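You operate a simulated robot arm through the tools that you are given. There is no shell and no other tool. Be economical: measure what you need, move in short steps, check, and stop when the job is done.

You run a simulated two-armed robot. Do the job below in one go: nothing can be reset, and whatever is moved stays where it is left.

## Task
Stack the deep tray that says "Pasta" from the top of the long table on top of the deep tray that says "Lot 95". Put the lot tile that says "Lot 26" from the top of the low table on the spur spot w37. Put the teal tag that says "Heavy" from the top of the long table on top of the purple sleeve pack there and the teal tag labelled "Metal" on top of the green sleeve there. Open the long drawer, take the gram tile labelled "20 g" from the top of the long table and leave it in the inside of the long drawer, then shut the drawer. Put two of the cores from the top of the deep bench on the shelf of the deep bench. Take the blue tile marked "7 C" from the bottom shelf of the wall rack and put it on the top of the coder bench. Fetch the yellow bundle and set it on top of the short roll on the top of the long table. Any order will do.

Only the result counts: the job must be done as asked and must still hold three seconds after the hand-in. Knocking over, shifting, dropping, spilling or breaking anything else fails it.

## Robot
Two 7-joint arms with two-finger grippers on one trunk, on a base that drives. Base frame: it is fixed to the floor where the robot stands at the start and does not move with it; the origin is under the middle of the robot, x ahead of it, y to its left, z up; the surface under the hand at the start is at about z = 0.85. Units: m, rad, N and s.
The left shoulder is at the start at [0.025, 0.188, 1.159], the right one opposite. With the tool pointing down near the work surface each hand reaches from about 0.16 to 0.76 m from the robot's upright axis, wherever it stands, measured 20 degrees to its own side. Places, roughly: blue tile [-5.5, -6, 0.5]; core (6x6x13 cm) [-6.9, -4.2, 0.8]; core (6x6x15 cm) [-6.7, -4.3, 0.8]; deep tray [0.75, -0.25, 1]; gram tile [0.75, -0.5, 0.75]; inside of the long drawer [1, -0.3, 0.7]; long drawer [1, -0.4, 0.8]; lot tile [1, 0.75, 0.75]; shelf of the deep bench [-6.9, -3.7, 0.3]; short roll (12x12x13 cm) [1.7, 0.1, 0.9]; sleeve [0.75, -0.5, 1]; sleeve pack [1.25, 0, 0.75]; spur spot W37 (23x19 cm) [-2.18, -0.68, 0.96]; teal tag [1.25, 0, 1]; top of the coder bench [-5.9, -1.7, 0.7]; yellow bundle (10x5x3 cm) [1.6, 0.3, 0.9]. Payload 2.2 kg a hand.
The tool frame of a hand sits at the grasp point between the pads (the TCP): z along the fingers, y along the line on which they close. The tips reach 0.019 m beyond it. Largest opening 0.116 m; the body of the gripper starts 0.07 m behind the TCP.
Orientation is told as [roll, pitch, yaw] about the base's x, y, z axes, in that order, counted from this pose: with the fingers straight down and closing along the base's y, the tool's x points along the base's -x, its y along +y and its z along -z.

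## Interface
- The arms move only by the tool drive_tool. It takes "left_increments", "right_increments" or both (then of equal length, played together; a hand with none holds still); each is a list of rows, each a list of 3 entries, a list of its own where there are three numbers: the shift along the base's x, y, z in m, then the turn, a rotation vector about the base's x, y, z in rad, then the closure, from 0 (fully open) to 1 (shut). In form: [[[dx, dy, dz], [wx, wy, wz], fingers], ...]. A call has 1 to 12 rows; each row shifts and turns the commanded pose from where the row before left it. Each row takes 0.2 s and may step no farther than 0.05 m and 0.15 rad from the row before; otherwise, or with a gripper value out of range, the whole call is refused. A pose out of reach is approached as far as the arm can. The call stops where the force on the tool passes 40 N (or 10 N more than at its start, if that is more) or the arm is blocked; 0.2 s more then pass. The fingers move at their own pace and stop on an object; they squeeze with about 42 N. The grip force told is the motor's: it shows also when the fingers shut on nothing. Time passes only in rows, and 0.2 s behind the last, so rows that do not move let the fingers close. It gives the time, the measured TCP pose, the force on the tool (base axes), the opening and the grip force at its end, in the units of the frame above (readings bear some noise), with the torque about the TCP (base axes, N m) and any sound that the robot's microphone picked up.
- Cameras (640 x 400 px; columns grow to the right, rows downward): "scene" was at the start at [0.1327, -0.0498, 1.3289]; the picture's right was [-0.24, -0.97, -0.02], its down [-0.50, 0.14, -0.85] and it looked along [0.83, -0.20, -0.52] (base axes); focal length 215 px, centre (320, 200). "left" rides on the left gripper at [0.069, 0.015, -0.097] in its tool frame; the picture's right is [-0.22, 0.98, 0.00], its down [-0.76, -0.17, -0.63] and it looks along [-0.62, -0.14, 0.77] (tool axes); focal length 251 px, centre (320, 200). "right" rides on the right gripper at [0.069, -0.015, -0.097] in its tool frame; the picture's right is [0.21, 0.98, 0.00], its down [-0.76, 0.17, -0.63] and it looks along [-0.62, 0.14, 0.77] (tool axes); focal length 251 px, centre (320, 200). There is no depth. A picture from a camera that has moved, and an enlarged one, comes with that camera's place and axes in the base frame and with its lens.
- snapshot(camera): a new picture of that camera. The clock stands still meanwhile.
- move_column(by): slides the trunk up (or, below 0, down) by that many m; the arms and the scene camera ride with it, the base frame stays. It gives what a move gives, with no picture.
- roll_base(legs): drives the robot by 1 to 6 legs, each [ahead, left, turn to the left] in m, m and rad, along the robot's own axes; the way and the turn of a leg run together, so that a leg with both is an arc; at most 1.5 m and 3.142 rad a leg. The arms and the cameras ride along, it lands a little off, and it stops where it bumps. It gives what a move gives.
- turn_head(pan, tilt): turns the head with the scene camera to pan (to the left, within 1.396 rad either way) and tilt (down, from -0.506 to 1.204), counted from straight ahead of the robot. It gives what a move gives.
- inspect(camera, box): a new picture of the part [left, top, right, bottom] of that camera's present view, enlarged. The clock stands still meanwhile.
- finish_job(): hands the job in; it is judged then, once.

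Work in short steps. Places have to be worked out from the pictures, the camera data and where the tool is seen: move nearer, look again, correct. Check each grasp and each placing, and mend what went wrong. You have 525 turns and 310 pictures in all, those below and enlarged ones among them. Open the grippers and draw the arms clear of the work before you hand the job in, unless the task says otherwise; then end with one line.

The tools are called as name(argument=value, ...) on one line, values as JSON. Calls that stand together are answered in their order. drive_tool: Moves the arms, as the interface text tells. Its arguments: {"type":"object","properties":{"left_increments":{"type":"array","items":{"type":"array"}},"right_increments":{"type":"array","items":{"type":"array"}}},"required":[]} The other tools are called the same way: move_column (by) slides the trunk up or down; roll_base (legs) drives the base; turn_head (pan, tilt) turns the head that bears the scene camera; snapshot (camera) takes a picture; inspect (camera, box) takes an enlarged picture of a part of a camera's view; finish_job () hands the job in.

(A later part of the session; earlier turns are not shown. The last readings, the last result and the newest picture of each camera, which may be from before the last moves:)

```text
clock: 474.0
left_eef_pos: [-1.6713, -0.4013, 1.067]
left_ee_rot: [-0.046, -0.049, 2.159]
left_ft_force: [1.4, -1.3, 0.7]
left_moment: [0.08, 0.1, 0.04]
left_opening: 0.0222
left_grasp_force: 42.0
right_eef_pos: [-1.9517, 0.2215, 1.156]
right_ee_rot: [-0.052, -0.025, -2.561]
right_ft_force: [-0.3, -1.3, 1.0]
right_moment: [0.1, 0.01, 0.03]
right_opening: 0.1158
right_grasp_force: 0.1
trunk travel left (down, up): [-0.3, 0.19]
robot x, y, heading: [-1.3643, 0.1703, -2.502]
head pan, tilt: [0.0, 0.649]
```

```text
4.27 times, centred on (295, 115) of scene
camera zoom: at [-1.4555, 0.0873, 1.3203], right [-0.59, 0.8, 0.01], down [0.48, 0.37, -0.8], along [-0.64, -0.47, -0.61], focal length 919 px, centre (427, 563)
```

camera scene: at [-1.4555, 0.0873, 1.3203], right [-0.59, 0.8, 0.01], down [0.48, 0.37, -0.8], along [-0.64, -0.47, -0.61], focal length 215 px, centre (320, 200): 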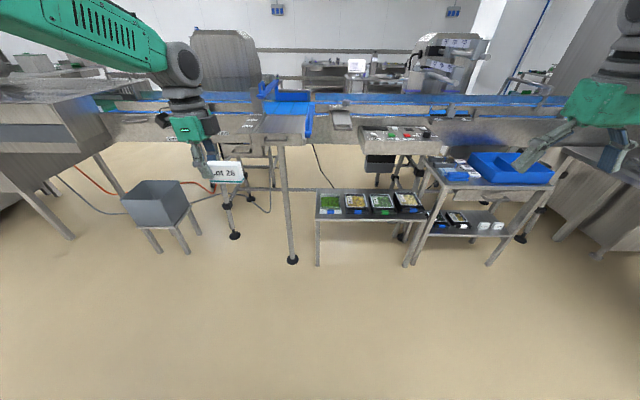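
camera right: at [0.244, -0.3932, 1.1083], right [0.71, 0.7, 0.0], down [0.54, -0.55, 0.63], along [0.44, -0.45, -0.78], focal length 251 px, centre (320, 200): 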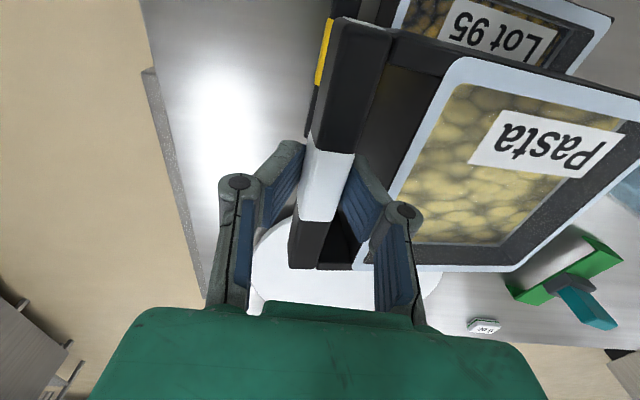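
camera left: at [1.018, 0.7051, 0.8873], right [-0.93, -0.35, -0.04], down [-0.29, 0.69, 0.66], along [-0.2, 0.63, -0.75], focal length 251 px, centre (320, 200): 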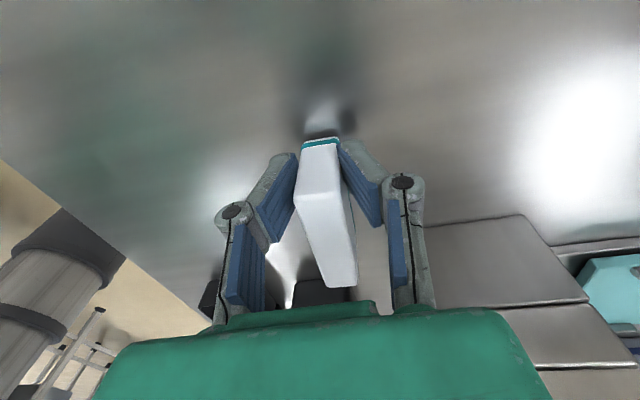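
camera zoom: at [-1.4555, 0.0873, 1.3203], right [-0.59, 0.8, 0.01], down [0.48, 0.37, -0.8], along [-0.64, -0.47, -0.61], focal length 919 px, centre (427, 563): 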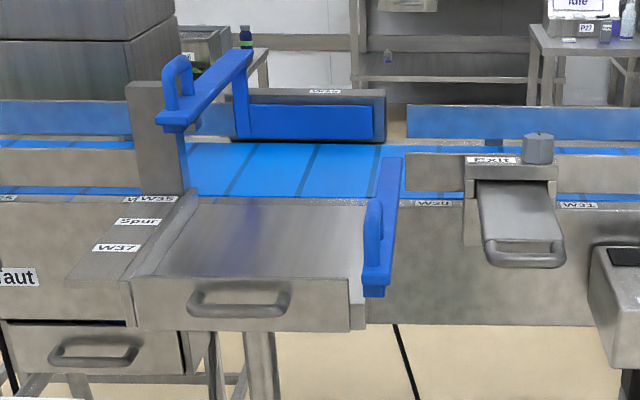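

I roll forward 0.4 m with the hand raised, then look again.

drive_tool(left_increments=[[[0, 0, 0.04], [0, 0, 0], 1], [[0, 0, 0.04], [0, 0, 0], 1], [[0, 0, 0.04], [0, 0, 0], 1]])

roll_base(legs=[[0.4, 0, 0]])

snapshot(camera="left")

snapshot(camera="scene")

```text
clock: 474.8
left_eef_pos: [-1.6724, -0.3965, 1.1914]
left_ee_rot: [-0.045, -0.041, 2.162]
left_ft_force: [0.6, -0.9, 0.2]
left_moment: [0.02, 0.03, 0.04]
left_opening: 0.0224
left_grasp_force: 41.6
right_eef_pos: [-1.9541, 0.2273, 1.1563]
right_ee_rot: [-0.045, -0.025, -2.561]
right_ft_force: [0.0, -0.2, 0.3]
right_moment: [-0.03, -0.01, 0.03]
right_opening: 0.1164
right_grasp_force: 0.0
trunk travel left (down, up): [-0.3, 0.19]
robot x, y, heading: [-1.3657, 0.1682, -2.505]
head pan, tilt: [0.0, 0.649]
```

```text
clock: 477.3
left_eef_pos: [-2.0233, -0.5908, 1.2003]
left_ee_rot: [-0.045, -0.006, 2.156]
left_ft_force: [-4.1, 3.4, 0.0]
left_moment: [-0.27, -0.29, -0.02]
left_opening: 0.0223
left_grasp_force: 42.1
right_eef_pos: [-2.3053, 0.0319, 1.1383]
right_ee_rot: [-0.004, -0.023, -2.565]
right_ft_force: [0.0, 2.7, -0.3]
right_moment: [-0.26, -0.07, 0.01]
right_opening: 0.1162
right_grasp_force: 0.1
trunk travel left (down, up): [-0.3, 0.19]
robot x, y, heading: [-1.6876, -0.0566, -2.505]
head pan, tilt: [0.0, 0.649]
```

```text
94 pictures are left
camera left: at [-2.003, -0.658, 1.2954], right [-0.93, -0.36, -0.04], down [-0.3, 0.7, 0.64], along [-0.2, 0.61, -0.76], focal length 251 px, centre (320, 200)
```

left: 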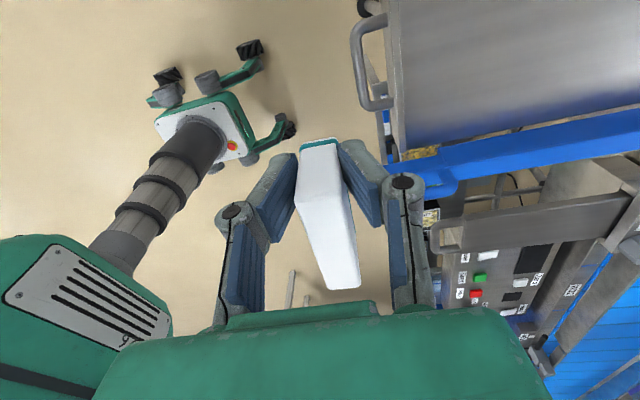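

```text
93 pictures are left
camera scene: at [-1.8189, -0.0921, 1.3191], right [-0.59, 0.8, -0.04], down [0.51, 0.34, -0.79], along [-0.63, -0.49, -0.61], focal length 215 px, centre (320, 200)
```

scene: 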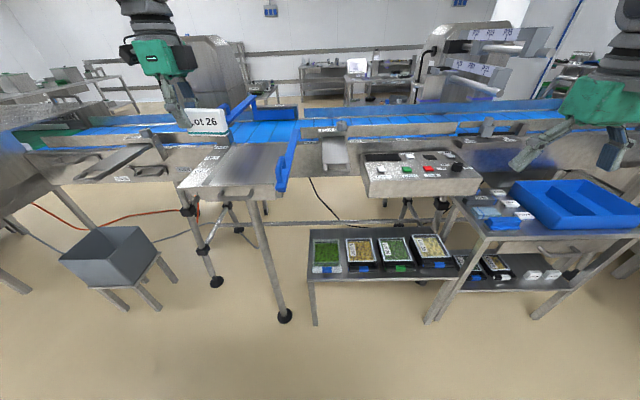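

I roll forward 0.2 m more; the hand should then be about above the spot.

roll_base(legs=[[0.19, 0, 0]])

drive_tool(left_increments=[[[0, 0.01, -0.03], [0, 0, 0], 1], [[0, 0.01, -0.03], [0, 0, 0], 1], [[0, 0.01, -0.03], [0, 0, 0], 1], [[0, 0, 0], [0, 0, 0], 1], [[0, 0, 0], [0, 0, 0], 1], [[0, 0, 0], [0, 0, 0], 1], [[0, 0, 0], [0, 0, 0], 1], [[0, 0, 0], [0, 0, 0], 1], [[0, 0, 0], [0, 0, 0], 1], [[0, 0, 0], [0, 0, 0], 1]])

snapshot(camera="left")

snapshot(camera="scene")

```text
clock: 478.9
left_eef_pos: [-2.1688, -0.709, 1.1996]
left_ee_rot: [-0.04, -0.019, 2.151]
left_ft_force: [-0.7, 1.3, -0.5]
left_moment: [-0.13, -0.09, 0.0]
left_opening: 0.022
left_grasp_force: 41.6
right_eef_pos: [-2.4489, -0.0875, 1.1475]
right_ee_rot: [-0.017, -0.027, -2.568]
right_ft_force: [0.4, 0.9, 0.3]
right_moment: [-0.12, -0.01, -0.01]
right_opening: 0.1162
right_grasp_force: 0.0
trunk travel left (down, up): [-0.3, 0.19]
robot x, y, heading: [-1.8431, -0.1679, -2.508]
head pan, tilt: [0.0, 0.649]
```

```text
clock: 481.2
left_eef_pos: [-2.1243, -0.7308, 1.1005]
left_ee_rot: [-0.033, -0.073, 2.158]
left_ft_force: [1.4, -1.5, -1.1]
left_moment: [0.14, 0.12, -0.01]
left_opening: 0.0221
left_grasp_force: 42.3
right_eef_pos: [-2.4056, -0.1405, 1.1681]
right_ee_rot: [-0.071, -0.036, -2.56]
right_ft_force: [0.3, -1.5, 0.7]
right_moment: [0.17, 0.06, 0.01]
right_opening: 0.1161
right_grasp_force: 0.1
trunk travel left (down, up): [-0.3, 0.19]
robot x, y, heading: [-1.8376, -0.1725, -2.498]
head pan, tilt: [0.0, 0.649]
stopped in row 10 (left hand): the arm was blocked; the commanded pose is now the measured one
```

```text
92 pictures are left
camera left: at [-2.0977, -0.8036, 1.1905], right [-0.93, -0.36, -0.02], down [-0.27, 0.67, 0.69], along [-0.24, 0.65, -0.72], focal length 251 px, centre (320, 200)
```

left: 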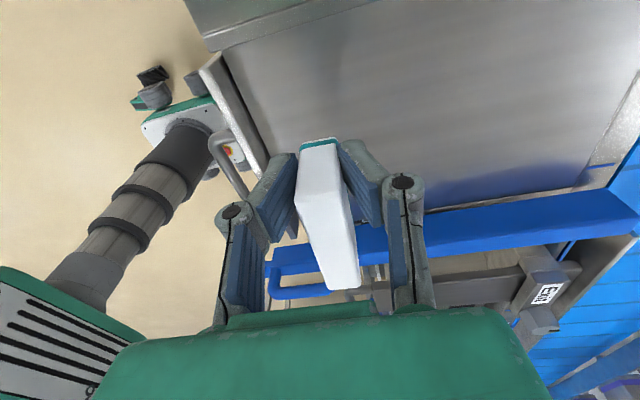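

```text
91 pictures are left
camera scene: at [-1.9169, -0.2812, 1.3195], right [-0.6, 0.8, 0.03], down [0.47, 0.38, -0.79], along [-0.65, -0.46, -0.61], focal length 215 px, centre (320, 200)
```

scene: 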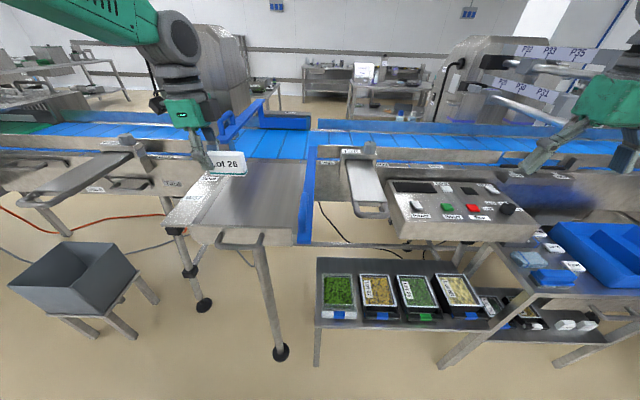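

The spot is ~7 cm to the right of the hand. I shift there and let the sway settle.

drive_tool(left_increments=[[[-0.012, 0.011, 0], [0, 0, 0], 1], [[-0.012, 0.011, 0], [0, 0, 0], 1], [[-0.012, 0.011, 0], [0, 0, 0], 1], [[0, 0, 0], [0, 0, 0], 1], [[0, 0, 0], [0, 0, 0], 1], [[0, 0, 0], [0, 0, 0], 1], [[0, 0, 0], [0, 0, 0], 1], [[0, 0, 0], [0, 0, 0], 1], [[0, 0, 0], [0, 0, 0], 1], [[0, 0, 0], [0, 0, 0], 1], [[0, 0, 0], [0, 0, 0], 1], [[0, 0, 0], [0, 0, 0], 1]])

drive_tool(left_increments=[[[0, 0, -0.01], [0, 0, 0], 1], [[0, 0, -0.01], [0, 0, 0], 1], [[0, 0, 0], [0, 0, 0], 1]])

drive_tool(left_increments=[[[0, 0, -0.01], [0, 0, 0], 1], [[0, 0, -0.01], [0, 0, 0], 1], [[0, 0, 0], [0, 0, 0], 1]])

snapshot(camera="scene")

```text
clock: 484.1
left_eef_pos: [-2.1797, -0.6659, 1.1106]
left_ee_rot: [-0.034, -0.034, 2.158]
left_ft_force: [-0.4, 0.9, 0.0]
left_moment: [-0.05, -0.02, -0.01]
left_opening: 0.0218
left_grasp_force: 42.1
right_eef_pos: [-2.4253, -0.1064, 1.1557]
right_ee_rot: [-0.035, -0.034, -2.562]
right_ft_force: [-0.6, 0.9, 0.5]
right_moment: [-0.06, -0.02, 0.05]
right_opening: 0.1163
right_grasp_force: 0.0
trunk travel left (down, up): [-0.3, 0.19]
robot x, y, heading: [-1.8384, -0.1728, -2.502]
head pan, tilt: [0.0, 0.649]
stopped in row 12 (left hand): the arm was blocked; the commanded pose is now the measured one
```

```text
clock: 484.9
left_eef_pos: [-2.1705, -0.6806, 1.0888]
left_ee_rot: [-0.034, -0.048, 2.16]
left_ft_force: [-0.4, -0.5, -0.7]
left_moment: [0.01, 0.05, 0.02]
left_opening: 0.0221
left_grasp_force: 42.6
right_eef_pos: [-2.4154, -0.1212, 1.1615]
right_ee_rot: [-0.049, -0.034, -2.56]
right_ft_force: [0.1, -1.1, -0.6]
right_moment: [0.0, 0.0, 0.04]
right_opening: 0.116
right_grasp_force: 0.0
trunk travel left (down, up): [-0.3, 0.19]
robot x, y, heading: [-1.834, -0.182, -2.5]
head pan, tilt: [0.0, 0.649]
```

```text
clock: 485.6
left_eef_pos: [-2.1599, -0.696, 1.0654]
left_ee_rot: [-0.033, -0.06, 2.167]
left_ft_force: [1.1, -1.3, -1.3]
left_moment: [0.13, 0.08, 0.03]
left_opening: 0.0221
left_grasp_force: 42.1
right_eef_pos: [-2.4051, -0.1372, 1.1682]
right_ee_rot: [-0.062, -0.038, -2.557]
right_ft_force: [0.5, -0.5, 0.7]
right_moment: [0.08, 0.04, -0.03]
right_opening: 0.1161
right_grasp_force: 0.2
trunk travel left (down, up): [-0.3, 0.19]
robot x, y, heading: [-1.8336, -0.1807, -2.507]
head pan, tilt: [0.0, 0.649]
```

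```text
90 pictures are left
camera scene: at [-1.9158, -0.2836, 1.3196], right [-0.6, 0.8, 0.03], down [0.47, 0.38, -0.79], along [-0.65, -0.46, -0.61], focal length 215 px, centre (320, 200)
```

scene: 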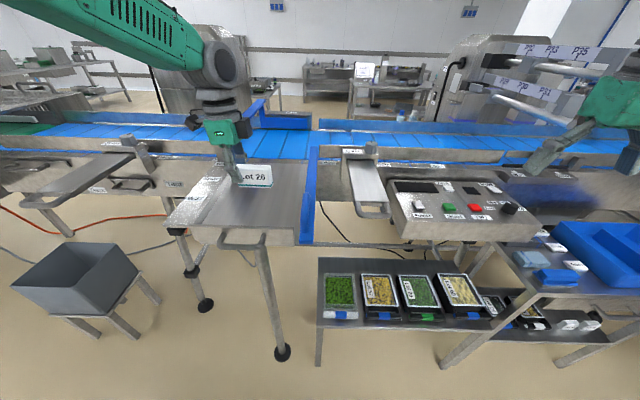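

Over the middle of the spur plate. Lower the tile onto it.

drive_tool(left_increments=[[[0, 0, -0.02], [0, 0, 0], 1], [[0, 0, -0.02], [0, 0, 0], 1], [[0, 0, -0.015], [0, 0, 0], 1], [[0, 0, 0], [0, 0, 0], 1]])

drive_tool(left_increments=[[[0, 0, -0.006], [0, 0, 0], 1], [[0, 0, -0.005], [0, 0, 0], 1], [[0, 0, -0.005], [0, 0, 0], 1]])

```text
clock: 486.6
left_eef_pos: [-2.1793, -0.6687, 1.0165]
left_ee_rot: [-0.031, -0.036, 2.158]
left_ft_force: [0.5, -0.1, -0.3]
left_moment: [-0.04, 0.0, 0.02]
left_opening: 0.0223
left_grasp_force: 41.9
right_eef_pos: [-2.4259, -0.108, 1.1565]
right_ee_rot: [-0.038, -0.034, -2.562]
right_ft_force: [-0.2, 0.2, 0.2]
right_moment: [0.03, -0.02, -0.03]
right_opening: 0.1159
right_grasp_force: 0.1
trunk travel left (down, up): [-0.3, 0.19]
robot x, y, heading: [-1.837, -0.1741, -2.498]
head pan, tilt: [0.0, 0.649]
```

```text
clock: 487.4
left_eef_pos: [-2.1674, -0.6835, 0.9963]
left_ee_rot: [-0.033, -0.051, 2.161]
left_ft_force: [-0.6, 0.0, -1.1]
left_moment: [0.01, 0.02, -0.02]
left_opening: 0.0223
left_grasp_force: 42.1
right_eef_pos: [-2.4131, -0.1247, 1.1624]
right_ee_rot: [-0.052, -0.035, -2.558]
right_ft_force: [0.8, -0.1, -1.0]
right_moment: [0.04, 0.02, 0.03]
right_opening: 0.116
right_grasp_force: 0.0
trunk travel left (down, up): [-0.3, 0.19]
robot x, y, heading: [-1.8367, -0.18, -2.503]
head pan, tilt: [0.0, 0.649]
```

drive_tool(left_increments=[[[0, 0, -0.004], [0, 0, 0], 1], [[0, 0, -0.004], [0, 0, 0], 1], [[0, 0, -0.003], [0, 0, 0], 1]])

inspect(camera="scene", box=[180, 100, 330, 250])

```text
clock: 488.2
left_eef_pos: [-2.1574, -0.6961, 0.9872]
left_ee_rot: [-0.026, -0.058, 2.166]
left_ft_force: [6.8, -9.0, 24.4]
left_moment: [-0.28, 0.0, 0.04]
left_opening: 0.022
left_grasp_force: 42.6
right_eef_pos: [-2.4018, -0.1356, 1.1677]
right_ee_rot: [-0.063, -0.044, -2.558]
right_ft_force: [0.4, -0.6, -0.3]
right_moment: [0.05, 0.02, -0.01]
right_opening: 0.1163
right_grasp_force: 0.1
trunk travel left (down, up): [-0.3, 0.19]
robot x, y, heading: [-1.8362, -0.1795, -2.502]
head pan, tilt: [0.0, 0.649]
```

```text
2.67 times, centred on (255, 175) of scene
camera zoom: at [-1.9117, -0.2809, 1.3206], right [-0.6, 0.8, 0.03], down [0.47, 0.38, -0.8], along [-0.65, -0.47, -0.6], focal length 574 px, centre (493, 267)
```

zoom: 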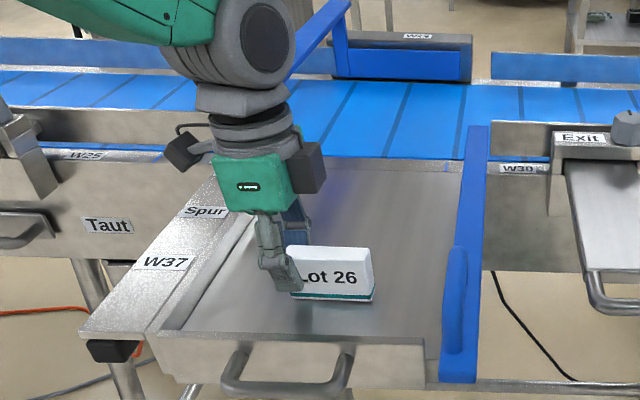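

Contact on the plate beside the W37 label. Release and rise.

drive_tool(left_increments=[[[0, 0, 0.002], [0, 0, 0], 1], [[0, 0, 0], [0, 0, 0], 0.5], [[0, 0, 0], [0, 0, 0], 0.2], [[0, 0, 0.03], [0, 0, 0], 0.2], [[0, 0, 0.045], [0, 0, 0], 0.2], [[0, 0, 0.045], [0, 0, 0], 0.2], [[0, 0, 0.045], [0, 0, 0], 0.2], [[0, 0, 0.045], [0, 0, 0], 0.2]])

inspect(camera="scene", box=[180, 100, 330, 250])

```text
clock: 490.1
left_eef_pos: [-2.1661, -0.6854, 1.1973]
left_ee_rot: [-0.033, -0.053, 2.161]
left_ft_force: [0.2, -0.3, -0.4]
left_moment: [0.02, 0.07, 0.01]
left_opening: 0.0929
left_grasp_force: 0.1
right_eef_pos: [-2.4113, -0.1259, 1.1638]
right_ee_rot: [-0.054, -0.037, -2.559]
right_ft_force: [-0.8, -0.2, 0.3]
right_moment: [0.04, -0.04, -0.03]
right_opening: 0.1159
right_grasp_force: 0.1
trunk travel left (down, up): [-0.3, 0.19]
robot x, y, heading: [-1.837, -0.1803, -2.499]
head pan, tilt: [0.0, 0.649]
```

```text
2.67 times, centred on (255, 175) of scene
camera zoom: at [-1.92, -0.2762, 1.3199], right [-0.6, 0.8, 0.02], down [0.48, 0.38, -0.79], along [-0.64, -0.47, -0.61], focal length 574 px, centre (493, 267)
```

zoom: 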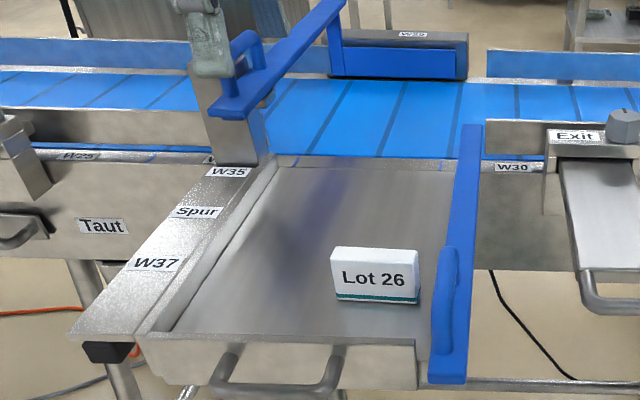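

The tile ended ~6-7 cm right of the spot's centre; it may overhang the spot. I regrasp it to shift it back. Look from the left camera.

drive_tool(left_increments=[[[-0.012, 0.035, -0.02], [0, 0, 0], 0.2], [[-0.011, 0.035, -0.02], [0, 0, 0], 0.2], [[0, 0, -0.03], [0, 0, 0], 0.2], [[0, 0, -0.03], [0, 0, 0], 0.2], [[0, 0, 0], [0, 0, 0], 0.2], [[0, 0, 0], [0, 0, 0], 0.2], [[0, 0, 0], [0, 0, 0], 0.2], [[0, 0, 0], [0, 0, 0], 0.2], [[0, 0, 0], [0, 0, 0], 0.2], [[0, 0, 0], [0, 0, 0], 0.2], [[0, 0, 0], [0, 0, 0], 0.2], [[0, 0, 0], [0, 0, 0], 0.2]])

snapshot(camera="left")

```text
clock: 492.6
left_eef_pos: [-2.1844, -0.6217, 1.097]
left_ee_rot: [-0.033, -0.06, 2.163]
left_ft_force: [0.4, -0.6, 0.2]
left_moment: [0.08, 0.05, -0.03]
left_opening: 0.093
left_grasp_force: 0.1
right_eef_pos: [-2.4074, -0.1339, 1.1667]
right_ee_rot: [-0.062, -0.037, -2.557]
right_ft_force: [1.1, -0.6, -0.5]
right_moment: [0.11, 0.02, 0.0]
right_opening: 0.1159
right_grasp_force: 0.2
trunk travel left (down, up): [-0.3, 0.19]
robot x, y, heading: [-1.8338, -0.18, -2.502]
head pan, tilt: [0.0, 0.649]
```

```text
87 pictures are left
camera left: at [-2.1586, -0.6942, 1.1879], right [-0.93, -0.37, -0.02], down [-0.28, 0.68, 0.68], along [-0.24, 0.64, -0.73], focal length 251 px, centre (320, 200)
```

left: 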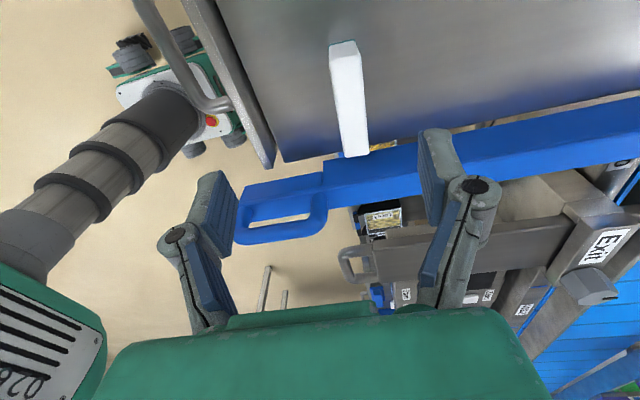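

Tile top at (-2.202, -0.633). I grasp it a little left of its middle, away from the rail.

drive_tool(left_increments=[[[-0.004, -0.009, -0.02], [0, 0, 0], 0.2], [[-0.004, -0.009, -0.03], [0, 0, 0], 0.2], [[0, 0, -0.03], [0, 0, 0], 0.2], [[0, 0, -0.022], [0, 0, 0], 0.2], [[0, 0, 0], [0, 0, 0], 0.7], [[0, 0, 0], [0, 0, 0], 1], [[0, 0, 0], [0, 0, 0], 1]])

snapshot(camera="left")

```text
clock: 494.4
left_eef_pos: [-2.1992, -0.6335, 0.9992]
left_ee_rot: [-0.029, -0.047, 2.166]
left_ft_force: [-0.7, 0.7, -0.1]
left_moment: [-0.03, -0.03, 0.01]
left_opening: 0.0221
left_grasp_force: 42.7
right_eef_pos: [-2.4126, -0.1249, 1.1609]
right_ee_rot: [-0.05, -0.037, -2.554]
right_ft_force: [0.1, -0.2, -0.3]
right_moment: [-0.03, -0.02, -0.02]
right_opening: 0.116
right_grasp_force: 0.2
trunk travel left (down, up): [-0.3, 0.19]
robot x, y, heading: [-1.8318, -0.1834, -2.5]
head pan, tilt: [0.0, 0.649]
stopped in row 7 (left hand): the arm was blocked; the commanded pose is now the measured one
```

```text
86 pictures are left
camera left: at [-2.1726, -0.7041, 1.0908], right [-0.93, -0.37, -0.02], down [-0.29, 0.68, 0.67], along [-0.24, 0.63, -0.74], focal length 251 px, centre (320, 200)
```

left: 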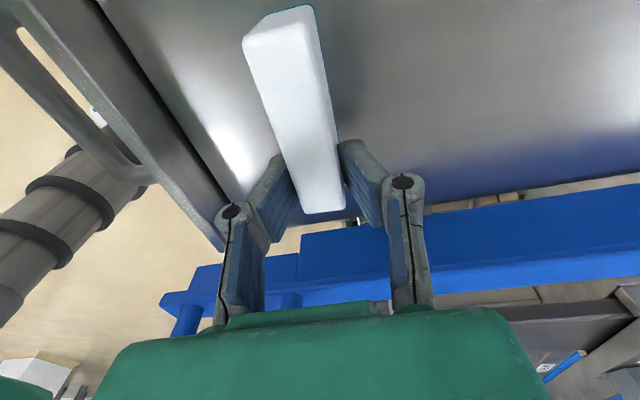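

The tile's centre is now within ~1.5 cm of the spot centre. I release it here and rise.

drive_tool(left_increments=[[[0, 0, 0], [0, 0, 0], 0.5], [[0, 0, 0], [0, 0, 0], 0.2], [[0, 0, 0.03], [0, 0, 0], 0.2], [[0, 0, 0.045], [0, 0, 0], 0.2], [[0, 0, 0.045], [0, 0, 0], 0.2], [[0, 0, 0.045], [0, 0, 0], 0.2], [[0, 0, 0.03], [0, 0, 0], 0.2]])

snapshot(camera="left")

inspect(camera="scene", box=[180, 100, 330, 250])

```text
clock: 496.2
left_eef_pos: [-2.2029, -0.6212, 1.1986]
left_ee_rot: [-0.027, -0.034, 2.166]
left_ft_force: [-0.6, 0.6, 0.6]
left_moment: [-0.1, -0.06, 0.01]
left_opening: 0.0927
left_grasp_force: 0.1
right_eef_pos: [-2.4169, -0.1126, 1.1562]
right_ee_rot: [-0.034, -0.039, -2.555]
right_ft_force: [0.1, 0.5, 0.0]
right_moment: [-0.11, -0.04, 0.01]
right_opening: 0.1159
right_grasp_force: 0.1
trunk travel left (down, up): [-0.3, 0.19]
robot x, y, heading: [-1.8284, -0.1844, -2.504]
head pan, tilt: [0.0, 0.649]
stopped in row 7 (left hand): the arm was blocked; the commanded pose is now the measured one
```

```text
85 pictures are left
camera left: at [-2.178, -0.6906, 1.2924], right [-0.93, -0.37, -0.02], down [-0.29, 0.69, 0.66], along [-0.23, 0.62, -0.75], focal length 251 px, centre (320, 200)
```

left: 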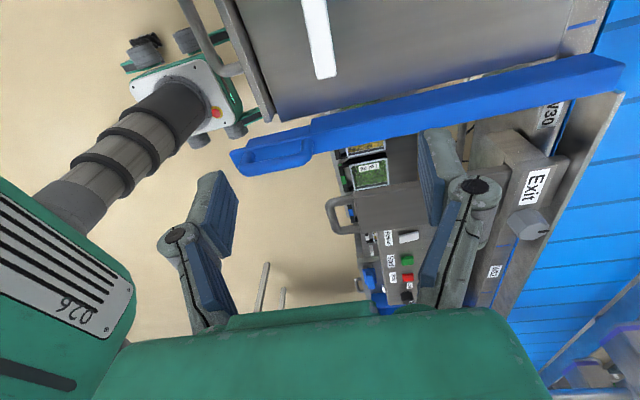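

```text
2.67 times, centred on (255, 175) of scene
camera zoom: at [-1.9353, -0.2579, 1.3201], right [-0.6, 0.8, 0.0], down [0.49, 0.36, -0.79], along [-0.63, -0.48, -0.61], focal length 574 px, centre (493, 267)
```

zoom: 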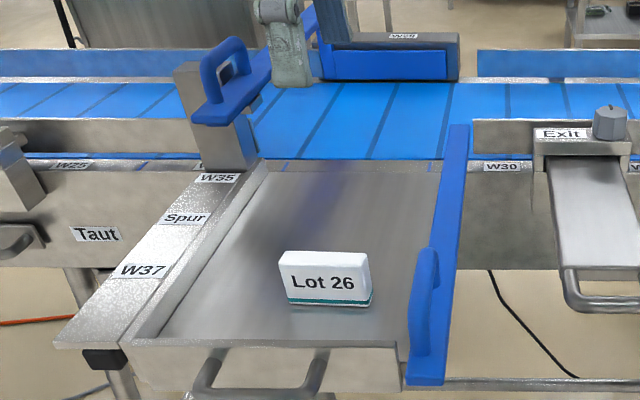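

The Lot 26 tile sits well on the W37 spot. Next, the far benches lie beyond the conveyor; I back off and turn right to find the way around.

roll_base(legs=[[-0.7, 0, 0], [0, 0, -1.2]])

turn_head(pan=0.3, tilt=0.35)

snapshot(camera="scene")

```text
clock: 503.1
left_eef_pos: [-1.8202, 0.3958, 1.1964]
left_ee_rot: [-0.027, -0.058, 0.975]
left_ft_force: [-0.6, -1.6, 1.0]
left_moment: [0.06, 0.0, 0.0]
left_opening: 0.0927
left_grasp_force: 0.1
right_eef_pos: [-1.424, 0.7843, 1.1664]
right_ee_rot: [-0.06, -0.042, 2.536]
right_ft_force: [-0.8, -0.8, 0.3]
right_moment: [0.03, -0.02, -0.03]
right_opening: 0.116
right_grasp_force: 0.1
trunk travel left (down, up): [-0.3, 0.19]
robot x, y, heading: [-1.2618, 0.2336, 2.589]
head pan, tilt: [0.0, 0.649]
```

```text
clock: 503.9
left_eef_pos: [-1.822, 0.3869, 1.1975]
left_ee_rot: [-0.025, -0.059, 0.978]
left_ft_force: [-0.8, -2.1, -0.1]
left_moment: [0.16, -0.13, -0.02]
left_opening: 0.0929
left_grasp_force: 0.1
right_eef_pos: [-1.4254, 0.7769, 1.1683]
right_ee_rot: [-0.064, -0.046, 2.538]
right_ft_force: [-0.3, -1.3, -0.3]
right_moment: [0.06, -0.11, -0.01]
right_opening: 0.116
right_grasp_force: 0.0
trunk travel left (down, up): [-0.3, 0.19]
robot x, y, heading: [-1.2672, 0.2307, 2.588]
head pan, tilt: [0.3, 0.351]
```

```text
83 pictures are left
camera scene: at [-1.4159, 0.2369, 1.3452], right [0.25, 0.97, 0.03], down [0.35, -0.06, -0.93], along [-0.9, 0.24, -0.36], focal length 215 px, centre (320, 200)
```

scene: 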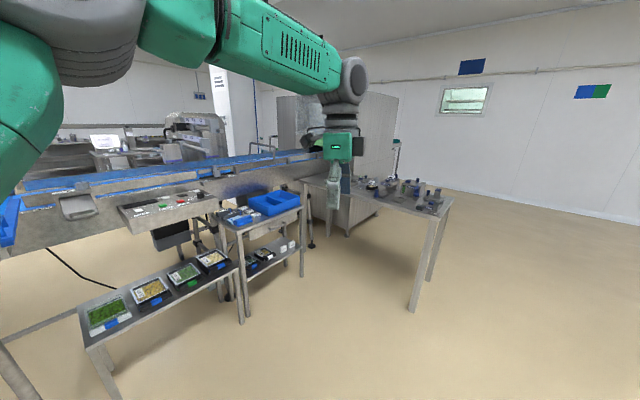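

The line ends at the cabinet on the right, leaving a 2 m corridor to the wall. I drive along the line and around it.

roll_base(legs=[[-0.1, -0.28, -0.374], [1.35, 0, 0], [1.35, 0, 0], [1.3, 0, 0], [0, 0, 1.571]])

turn_head(pan=0, tilt=0.4)

snapshot(camera="scene")

```text
clock: 528.6
left_eef_pos: [-3.792, 3.1354, 1.1997]
left_ee_rot: [-0.031, -0.015, 2.179]
left_ft_force: [0.0, -1.1, -2.0]
left_moment: [0.04, -0.01, 0.03]
left_opening: 0.0928
left_grasp_force: 0.0
right_eef_pos: [-4.0115, 3.6409, 1.1485]
right_ee_rot: [-0.016, -0.038, -2.542]
right_ft_force: [0.3, 0.0, -1.2]
right_moment: [0.02, 0.04, 0.01]
right_opening: 0.116
right_grasp_force: 0.1
trunk travel left (down, up): [-0.3, 0.19]
robot x, y, heading: [-3.4111, 3.5575, -2.496]
head pan, tilt: [0.3, 0.351]
```

```text
clock: 529.4
left_eef_pos: [-3.7912, 3.1434, 1.2024]
left_ee_rot: [-0.025, -0.017, 2.181]
left_ft_force: [-0.9, 0.7, -0.3]
left_moment: [-0.12, -0.16, 0.02]
left_opening: 0.0929
left_grasp_force: 0.1
right_eef_pos: [-4.0119, 3.6493, 1.1465]
right_ee_rot: [-0.017, -0.033, -2.542]
right_ft_force: [-0.4, 0.9, -0.5]
right_moment: [-0.11, -0.09, -0.04]
right_opening: 0.1158
right_grasp_force: 0.0
trunk travel left (down, up): [-0.3, 0.19]
robot x, y, heading: [-3.4163, 3.5647, -2.481]
head pan, tilt: [0.0, 0.4]
```

```text
82 pictures are left
camera scene: at [-3.5585, 3.5277, 1.3403], right [-0.61, 0.79, -0.04], down [0.34, 0.21, -0.92], along [-0.72, -0.57, -0.39], focal length 215 px, centre (320, 200)
```

scene: 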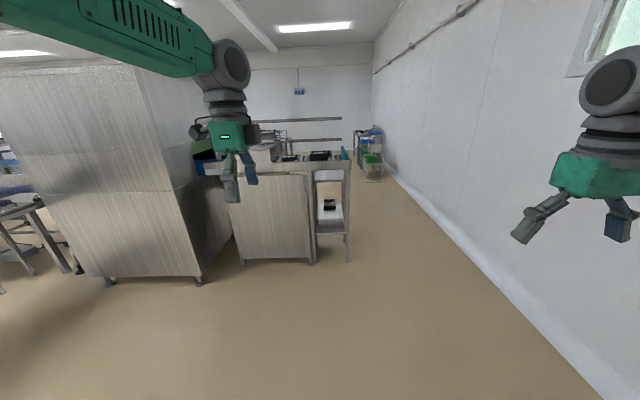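

A bench narrows the corridor; I shift right and go forward between it and the wall, then look left.

roll_base(legs=[[0, -0.75, -0.017], [1.45, 0, 0], [1.45, 0, 0]])

turn_head(pan=0.8, tilt=0.4)

snapshot(camera="scene")

```text
clock: 547.1
left_eef_pos: [-6.5969, 2.0234, 1.1953]
left_ee_rot: [-0.026, -0.06, 2.136]
left_ft_force: [0.5, -1.1, 0.3]
left_moment: [0.08, 0.04, 0.0]
left_opening: 0.0928
left_grasp_force: 0.0
right_eef_pos: [-6.7942, 2.5407, 1.1714]
right_ee_rot: [-0.063, -0.046, -2.587]
right_ft_force: [-0.4, -1.1, 0.2]
right_moment: [0.03, -0.01, 0.0]
right_opening: 0.1162
right_grasp_force: 0.1
trunk travel left (down, up): [-0.3, 0.19]
robot x, y, heading: [-6.229, 2.4652, -2.533]
head pan, tilt: [0.0, 0.4]
```

```text
clock: 548.2
left_eef_pos: [-6.6442, 2.1002, 1.2078]
left_ee_rot: [-0.023, 0.009, 2.126]
left_ft_force: [-1.4, 1.6, -1.9]
left_moment: [-0.16, -0.1, -0.05]
left_opening: 0.0929
left_grasp_force: 0.1
right_eef_pos: [-6.8409, 2.6145, 1.142]
right_ee_rot: [0.007, -0.041, -2.593]
right_ft_force: [0.5, 0.4, 0.3]
right_moment: [-0.07, 0.0, -0.05]
right_opening: 0.1163
right_grasp_force: 0.0
trunk travel left (down, up): [-0.3, 0.19]
robot x, y, heading: [-6.2363, 2.4742, -2.534]
head pan, tilt: [0.799, 0.4]
```

```text
81 pictures are left
camera scene: at [-6.3131, 2.4008, 1.3444], right [-0.99, 0.16, -0.03], down [0.09, 0.36, -0.93], along [-0.14, -0.92, -0.37], focal length 215 px, centre (320, 200)
```

scene: 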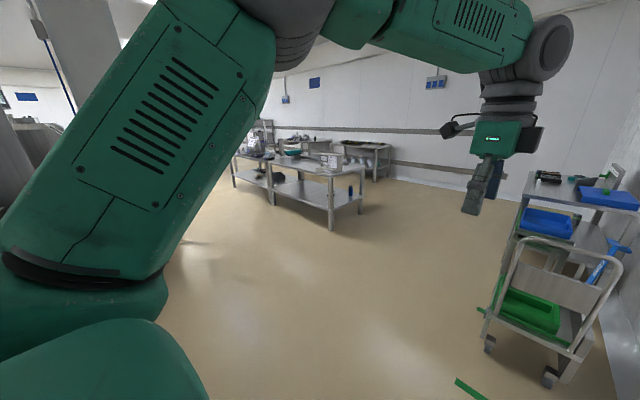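

I see the coder bench (middle) and benches along the back wall. I go around the coder bench's right end into the aisle behind it.

roll_base(legs=[[0, 0.72, 0.036], [1.15, 0, 0], [1.15, 0, 0], [1.05, 0, 0]])

turn_head(pan=0.7, tilt=0.45)

snapshot(camera="scene")

```text
clock: 568.1
left_eef_pos: [-8.8993, -0.4975, 1.2078]
left_ee_rot: [-0.025, 0.006, 2.161]
left_ft_force: [-1.9, 2.7, -0.7]
left_moment: [-0.29, -0.2, 0.0]
left_opening: 0.0927
left_grasp_force: 0.2
right_eef_pos: [-9.1104, 0.009, 1.1412]
right_ee_rot: [0.003, -0.038, -2.559]
right_ft_force: [-1.0, 2.7, -1.0]
right_moment: [-0.27, -0.07, 0.0]
right_opening: 0.1161
right_grasp_force: 0.0
trunk travel left (down, up): [-0.3, 0.19]
robot x, y, heading: [-8.5067, -0.1084, -2.509]
head pan, tilt: [0.799, 0.4]
```

```text
clock: 568.8
left_eef_pos: [-8.8825, -0.5189, 1.2042]
left_ee_rot: [-0.02, -0.021, 2.16]
left_ft_force: [-1.7, 1.1, -0.1]
left_moment: [-0.09, -0.04, 0.03]
left_opening: 0.0929
left_grasp_force: 0.0
right_eef_pos: [-9.0947, -0.0109, 1.1532]
right_ee_rot: [-0.024, -0.039, -2.562]
right_ft_force: [0.0, 0.6, -0.5]
right_moment: [-0.03, -0.03, 0.04]
right_opening: 0.116
right_grasp_force: 0.0
trunk travel left (down, up): [-0.3, 0.19]
robot x, y, heading: [-8.5058, -0.1026, -2.501]
head pan, tilt: [0.7, 0.45]
```

```text
80 pictures are left
camera scene: at [-8.5625, -0.2214, 1.3377], right [-0.97, 0.23, 0.0], down [0.1, 0.43, -0.9], along [-0.21, -0.87, -0.44], focal length 215 px, centre (320, 200)
```

scene: 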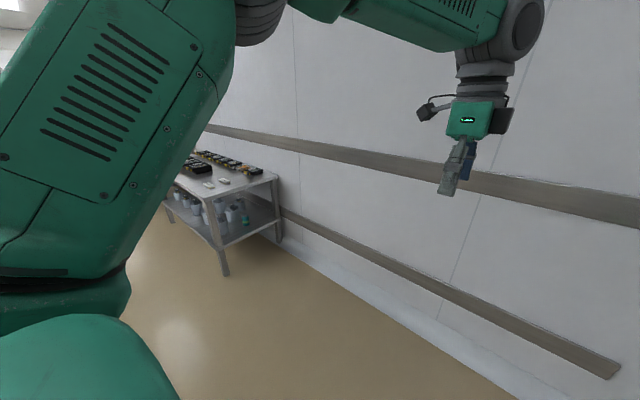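

The deep bench is ahead on the left. I drive along the aisle to its cores.

roll_base(legs=[[0, 1.4, 0], [0, 1.4, 0], [0, 1.25, 0]])

turn_head(pan=0, tilt=0.65)

snapshot(camera="scene")

```text
clock: 588.1
left_eef_pos: [-6.4423, -3.7991, 1.2]
left_ee_rot: [-0.017, -0.062, 2.153]
left_ft_force: [0.4, -2.6, 1.0]
left_moment: [0.19, 0.0, 0.03]
left_opening: 0.0928
left_grasp_force: 0.1
right_eef_pos: [-6.6519, -3.2855, 1.1687]
right_ee_rot: [-0.066, -0.04, -2.565]
right_ft_force: [0.5, -1.4, 2.0]
right_moment: [0.12, 0.05, -0.01]
right_opening: 0.1162
right_grasp_force: 0.0
trunk travel left (down, up): [-0.3, 0.19]
robot x, y, heading: [-6.0916, -3.3472, -2.512]
head pan, tilt: [0.7, 0.45]
```

```text
clock: 589.2
left_eef_pos: [-6.4817, -3.7368, 1.2092]
left_ee_rot: [-0.017, -0.007, 2.147]
left_ft_force: [-1.0, 1.5, -0.3]
left_moment: [-0.1, -0.06, -0.02]
left_opening: 0.0927
left_grasp_force: 0.1
right_eef_pos: [-6.6886, -3.227, 1.1464]
right_ee_rot: [-0.009, -0.036, -2.57]
right_ft_force: [-0.3, 1.5, 0.1]
right_moment: [-0.06, -0.07, 0.0]
right_opening: 0.116
right_grasp_force: 0.1
trunk travel left (down, up): [-0.3, 0.19]
robot x, y, heading: [-6.0992, -3.3422, -2.517]
head pan, tilt: [0.0, 0.649]
```

```text
79 pictures are left
camera scene: at [-6.2053, -3.4115, 1.3201], right [-0.59, 0.81, -0.01], down [0.49, 0.35, -0.79], along [-0.64, -0.47, -0.61], focal length 215 px, centre (320, 200)
```

scene: 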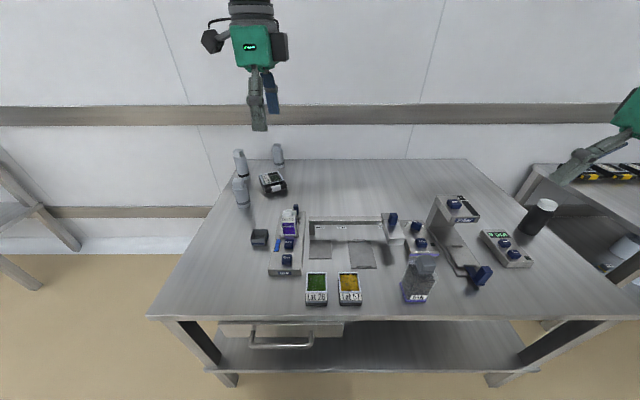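

Here is the deep bench with grey cores at its back-left. Enlarge.

inspect(camera="scene", box=[210, 130, 330, 260])

inspect(camera="scene", box=[140, 290, 600, 400])

```text
3.08 times, centred on (270, 195) of scene
camera zoom: at [-6.2053, -3.4115, 1.3201], right [-0.59, 0.81, -0.01], down [0.49, 0.35, -0.79], along [-0.64, -0.47, -0.61], focal length 663 px, centre (474, 215)
```

zoom: 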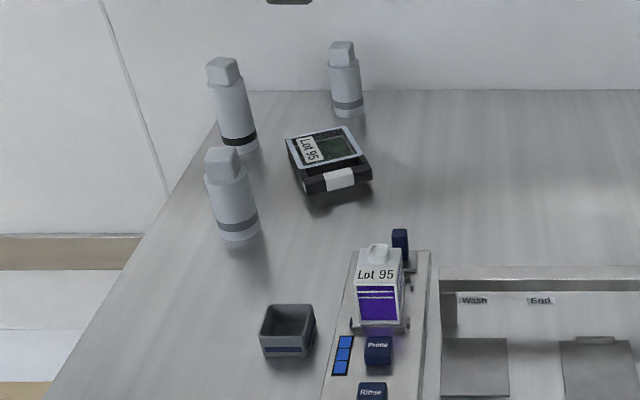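

```text
1.39 times, centred on (370, 345) of scene
camera zoom: at [-6.2053, -3.4115, 1.3201], right [-0.59, 0.81, -0.01], down [0.49, 0.35, -0.79], along [-0.64, -0.47, -0.61], focal length 300 px, centre (250, -2)
```

zoom: 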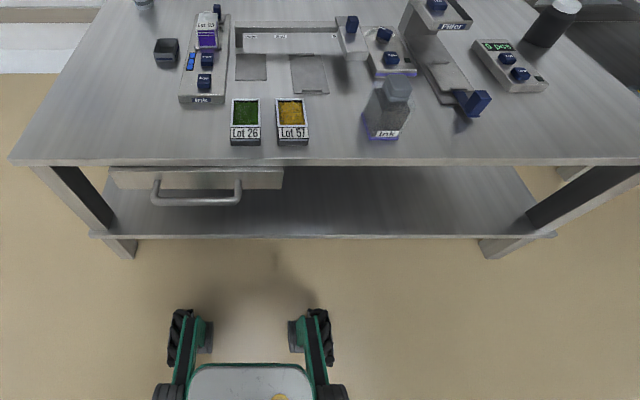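

Three similar cores stand near the bench's left end. I'll work from that end: drive left, turn to face along the bench, and strafe in.

roll_base(legs=[[0, 1.05, 0], [0, 0, -1.552], [0, 0.6, 0]])

snapshot(camera="scene")

```text
clock: 601.4
left_eef_pos: [-6.4221, -4.2087, 1.2055]
left_ee_rot: [-0.012, -0.057, 0.591]
left_ft_force: [-2.7, -1.8, 1.1]
left_moment: [0.16, -0.24, 0.02]
left_opening: 0.0929
left_grasp_force: 0.0
right_eef_pos: [-5.9071, -3.9974, 1.1649]
right_ee_rot: [-0.065, -0.03, 2.154]
right_ft_force: [-0.8, -1.3, 0.9]
right_moment: [0.07, -0.1, 0.02]
right_opening: 0.116
right_grasp_force: 0.0
trunk travel left (down, up): [-0.3, 0.19]
robot x, y, heading: [-5.9767, -4.5539, 2.204]
head pan, tilt: [0.0, 0.649]
```

```text
76 pictures are left
camera scene: at [-6.075, -4.4665, 1.3202], right [0.81, 0.59, 0.02], down [0.37, -0.48, -0.8], along [-0.46, 0.65, -0.61], focal length 215 px, centre (320, 200)
```

scene: 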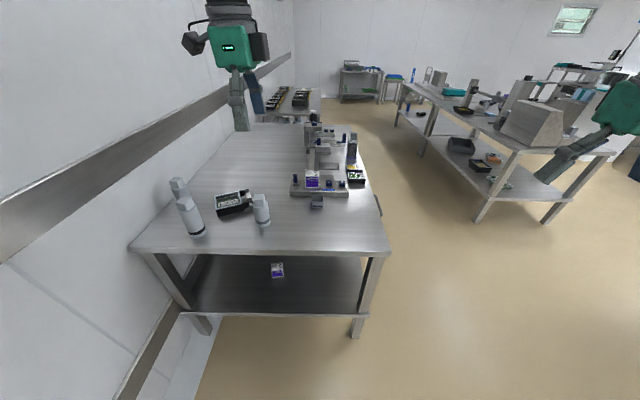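

Open shelf end and cores are in view. I test bringing the left tool to a horizontal, forward-pointing pose: yaw back first, then tilt.

drive_tool(left_increments=[[[0, 0, -0.01], [0, 0, 0.145], 0], [[0, 0, -0.01], [0, 0, 0.145], 0], [[0, 0, -0.01], [0, 0, 0.145], 0], [[0, 0, -0.01], [0, 0, 0.145], 0], [[0, 0, -0.01], [0, 0, 0.145], 0], [[0, 0, -0.01], [0, 0, 0.145], 0], [[0, 0, 0], [0, 0, 0.145], 0], [[0, 0, 0], [0, 0, 0.145], 0], [[0, 0, 0], [0, 0, 0.145], 0], [[0, 0, 0], [0, 0, 0.145], 0], [[0, 0, 0], [0, 0, 0.145], 0]])

drive_tool(left_increments=[[[0, 0, 0], [0.113, 0.083, 0], 0], [[0, 0, 0], [0.113, 0.083, 0], 0], [[0, 0, 0], [0.113, 0.083, 0], 0], [[0, 0, 0], [0.113, 0.083, 0], 0], [[0, 0, 0], [0.113, 0.083, 0], 0], [[0, 0, 0], [0.113, 0.083, 0], 0], [[0, 0, 0], [0.113, 0.083, 0], 0], [[0, 0, 0], [0.113, 0.083, 0], 0]])

```text
clock: 603.8
left_eef_pos: [-6.3884, -4.1826, 1.1506]
left_ee_rot: [-0.001, -0.034, 2.187]
left_ft_force: [0.4, 0.3, 0.1]
left_moment: [-0.04, 0.07, -0.01]
left_opening: 0.116
left_grasp_force: 0.1
right_eef_pos: [-5.8751, -3.9741, 1.1428]
right_ee_rot: [-0.032, -0.01, 2.153]
right_ft_force: [0.1, -0.4, -0.6]
right_moment: [0.01, 0.0, 0.0]
right_opening: 0.116
right_grasp_force: 0.0
trunk travel left (down, up): [-0.3, 0.19]
robot x, y, heading: [-5.9749, -4.5534, 2.203]
head pan, tilt: [0.0, 0.649]
```

```text
clock: 605.6
left_eef_pos: [-6.4, -4.1941, 1.1481]
left_ee_rot: [0.032, -1.152, 2.154]
left_ft_force: [0.6, -0.4, 0.2]
left_moment: [0.01, 0.04, 0.0]
left_opening: 0.1159
left_grasp_force: 0.1
left hand out of reach, approached as far as the arm can: row 6
right_eef_pos: [-5.8881, -3.9817, 1.1486]
right_ee_rot: [-0.043, -0.009, 2.153]
right_ft_force: [0.2, 0.9, -0.3]
right_moment: [-0.02, 0.02, -0.01]
right_opening: 0.1161
right_grasp_force: 0.0
trunk travel left (down, up): [-0.3, 0.19]
robot x, y, heading: [-5.978, -4.5515, 2.2]
head pan, tilt: [0.0, 0.649]
```

Tilting works well (66° already). I move closer, tilt to horizontal and lower the hand in front of core B (≈(-6.60, -4.105)).

roll_base(legs=[[0.1, 0, 0]])

drive_tool(left_increments=[[[-0.008, -0.0117, -0.036], [0.034, 0.025, 0], 0], [[-0.008, -0.0117, -0.036], [0.034, 0.025, 0], 0], [[-0.008, -0.0117, -0.036], [0.034, 0.025, 0], 0], [[-0.008, -0.0117, -0.036], [0.034, 0.025, 0], 0], [[-0.008, -0.0117, -0.036], [0.034, 0.025, 0], 0], [[-0.008, -0.0117, -0.036], [0.034, 0.025, 0], 0], [[-0.008, -0.0117, -0.036], [0.034, 0.025, 0], 0], [[-0.008, -0.0117, -0.036], [0.034, 0.025, 0], 0], [[0, 0, 0], [0, 0, 0], 0], [[0, 0, 0], [0, 0, 0], 0], [[0, 0, 0], [0, 0, 0], 0]])

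snapshot(camera="scene")

snapshot(camera="left")

```text
clock: 606.8
left_eef_pos: [-6.4943, -4.1397, 1.1455]
left_ee_rot: [-0.049, -1.155, 2.236]
left_ft_force: [-2.8, -0.8, -0.8]
left_moment: [0.09, -0.09, -0.23]
left_opening: 0.116
left_grasp_force: 0.1
right_eef_pos: [-5.9793, -3.9286, 1.1672]
right_ee_rot: [-0.076, -0.025, 2.159]
right_ft_force: [-1.7, -1.6, 1.3]
right_moment: [0.11, -0.23, 0.0]
right_opening: 0.116
right_grasp_force: 0.0
trunk travel left (down, up): [-0.3, 0.19]
robot x, y, heading: [-6.0415, -4.479, 2.207]
head pan, tilt: [0.0, 0.649]
```

```text
clock: 609.4
left_eef_pos: [-6.5561, -4.2378, 0.8557]
left_ee_rot: [-0.131, -1.492, 2.332]
left_ft_force: [-1.5, -0.6, -0.1]
left_moment: [0.02, 0.0, -0.05]
left_opening: 0.1159
left_grasp_force: 0.1
right_eef_pos: [-5.9842, -3.9367, 1.1594]
right_ee_rot: [-0.079, -0.007, 2.165]
right_ft_force: [-0.8, -0.4, 0.9]
right_moment: [0.01, -0.1, 0.02]
right_opening: 0.1159
right_grasp_force: 0.1
trunk travel left (down, up): [-0.3, 0.19]
robot x, y, heading: [-6.0508, -4.4871, 2.206]
head pan, tilt: [0.0, 0.649]
stopped in row 11 (left hand): the arm was blocked; the commanded pose is now the measured one
```

```text
75 pictures are left
camera scene: at [-6.1512, -4.3963, 1.3198], right [0.8, 0.59, 0.02], down [0.38, -0.48, -0.79], along [-0.46, 0.65, -0.61], focal length 215 px, centre (320, 200)
```

scene: 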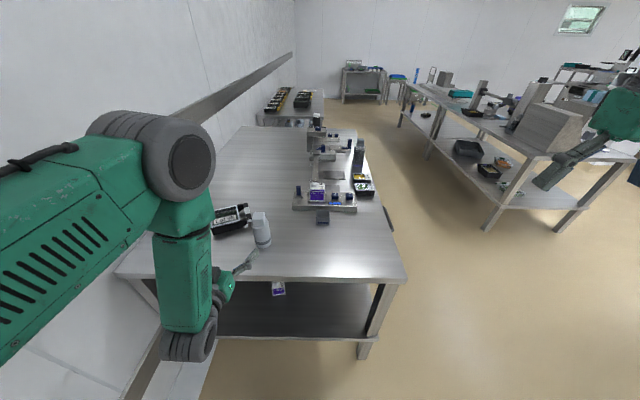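

```text
74 pictures are left
camera left: at [-6.5083, -4.3276, 0.7931], right [-0.8, -0.56, 0.2], down [0.47, -0.37, 0.8], along [-0.38, 0.74, 0.56], focal length 251 px, centre (320, 200)
```

left: 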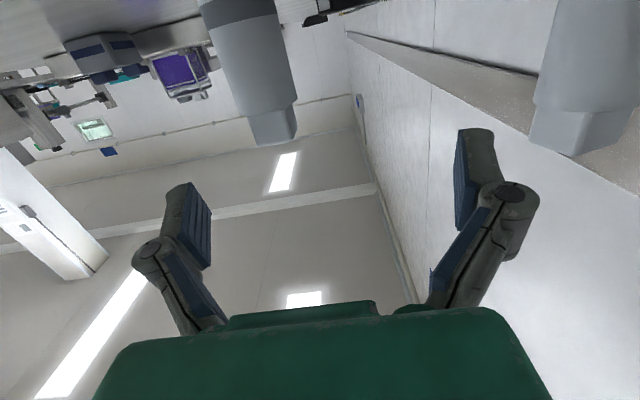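

The tool is horizontal and level at core height; core B is 4.4 cm to the right and 13 cm ahead. I shift right and check.

drive_tool(left_increments=[[[0.016, 0.012, 0.003], [0, 0, 0], 0], [[0.016, 0.012, 0.003], [0, 0, 0], 0], [[0, 0, 0], [0, 0, 0], 0], [[0, 0, 0], [0, 0, 0], 0], [[0, 0, 0], [0, 0, 0], 0], [[0, 0, 0], [0, 0, 0], 0], [[0, 0, 0], [0, 0, 0], 0], [[0, 0, 0], [0, 0, 0], 0], [[0, 0, 0], [0, 0, 0], 0]])

snapshot(camera="left")

```text
clock: 611.4
left_eef_pos: [-6.4906, -4.187, 0.8693]
left_ee_rot: [0.302, -1.491, 1.893]
left_ft_force: [1.1, 0.6, -0.2]
left_moment: [-0.01, -0.02, 0.06]
left_opening: 0.1163
left_grasp_force: 0.0
right_eef_pos: [-5.9438, -3.9064, 1.1434]
right_ee_rot: [-0.036, -0.005, 2.158]
right_ft_force: [0.7, -0.3, 0.6]
right_moment: [-0.03, 0.06, -0.04]
right_opening: 0.1159
right_grasp_force: 0.0
trunk travel left (down, up): [-0.3, 0.19]
robot x, y, heading: [-6.0461, -4.4787, 2.204]
head pan, tilt: [0.0, 0.649]
```

```text
73 pictures are left
camera left: at [-6.4448, -4.2789, 0.8081], right [-0.8, -0.55, 0.24], down [0.49, -0.36, 0.8], along [-0.36, 0.75, 0.55], focal length 251 px, centre (320, 200)
```

left: 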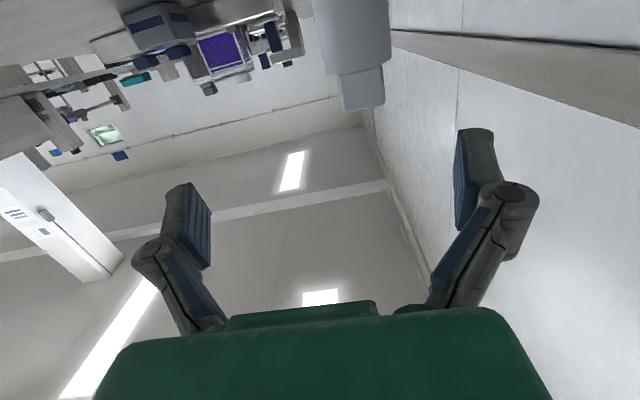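

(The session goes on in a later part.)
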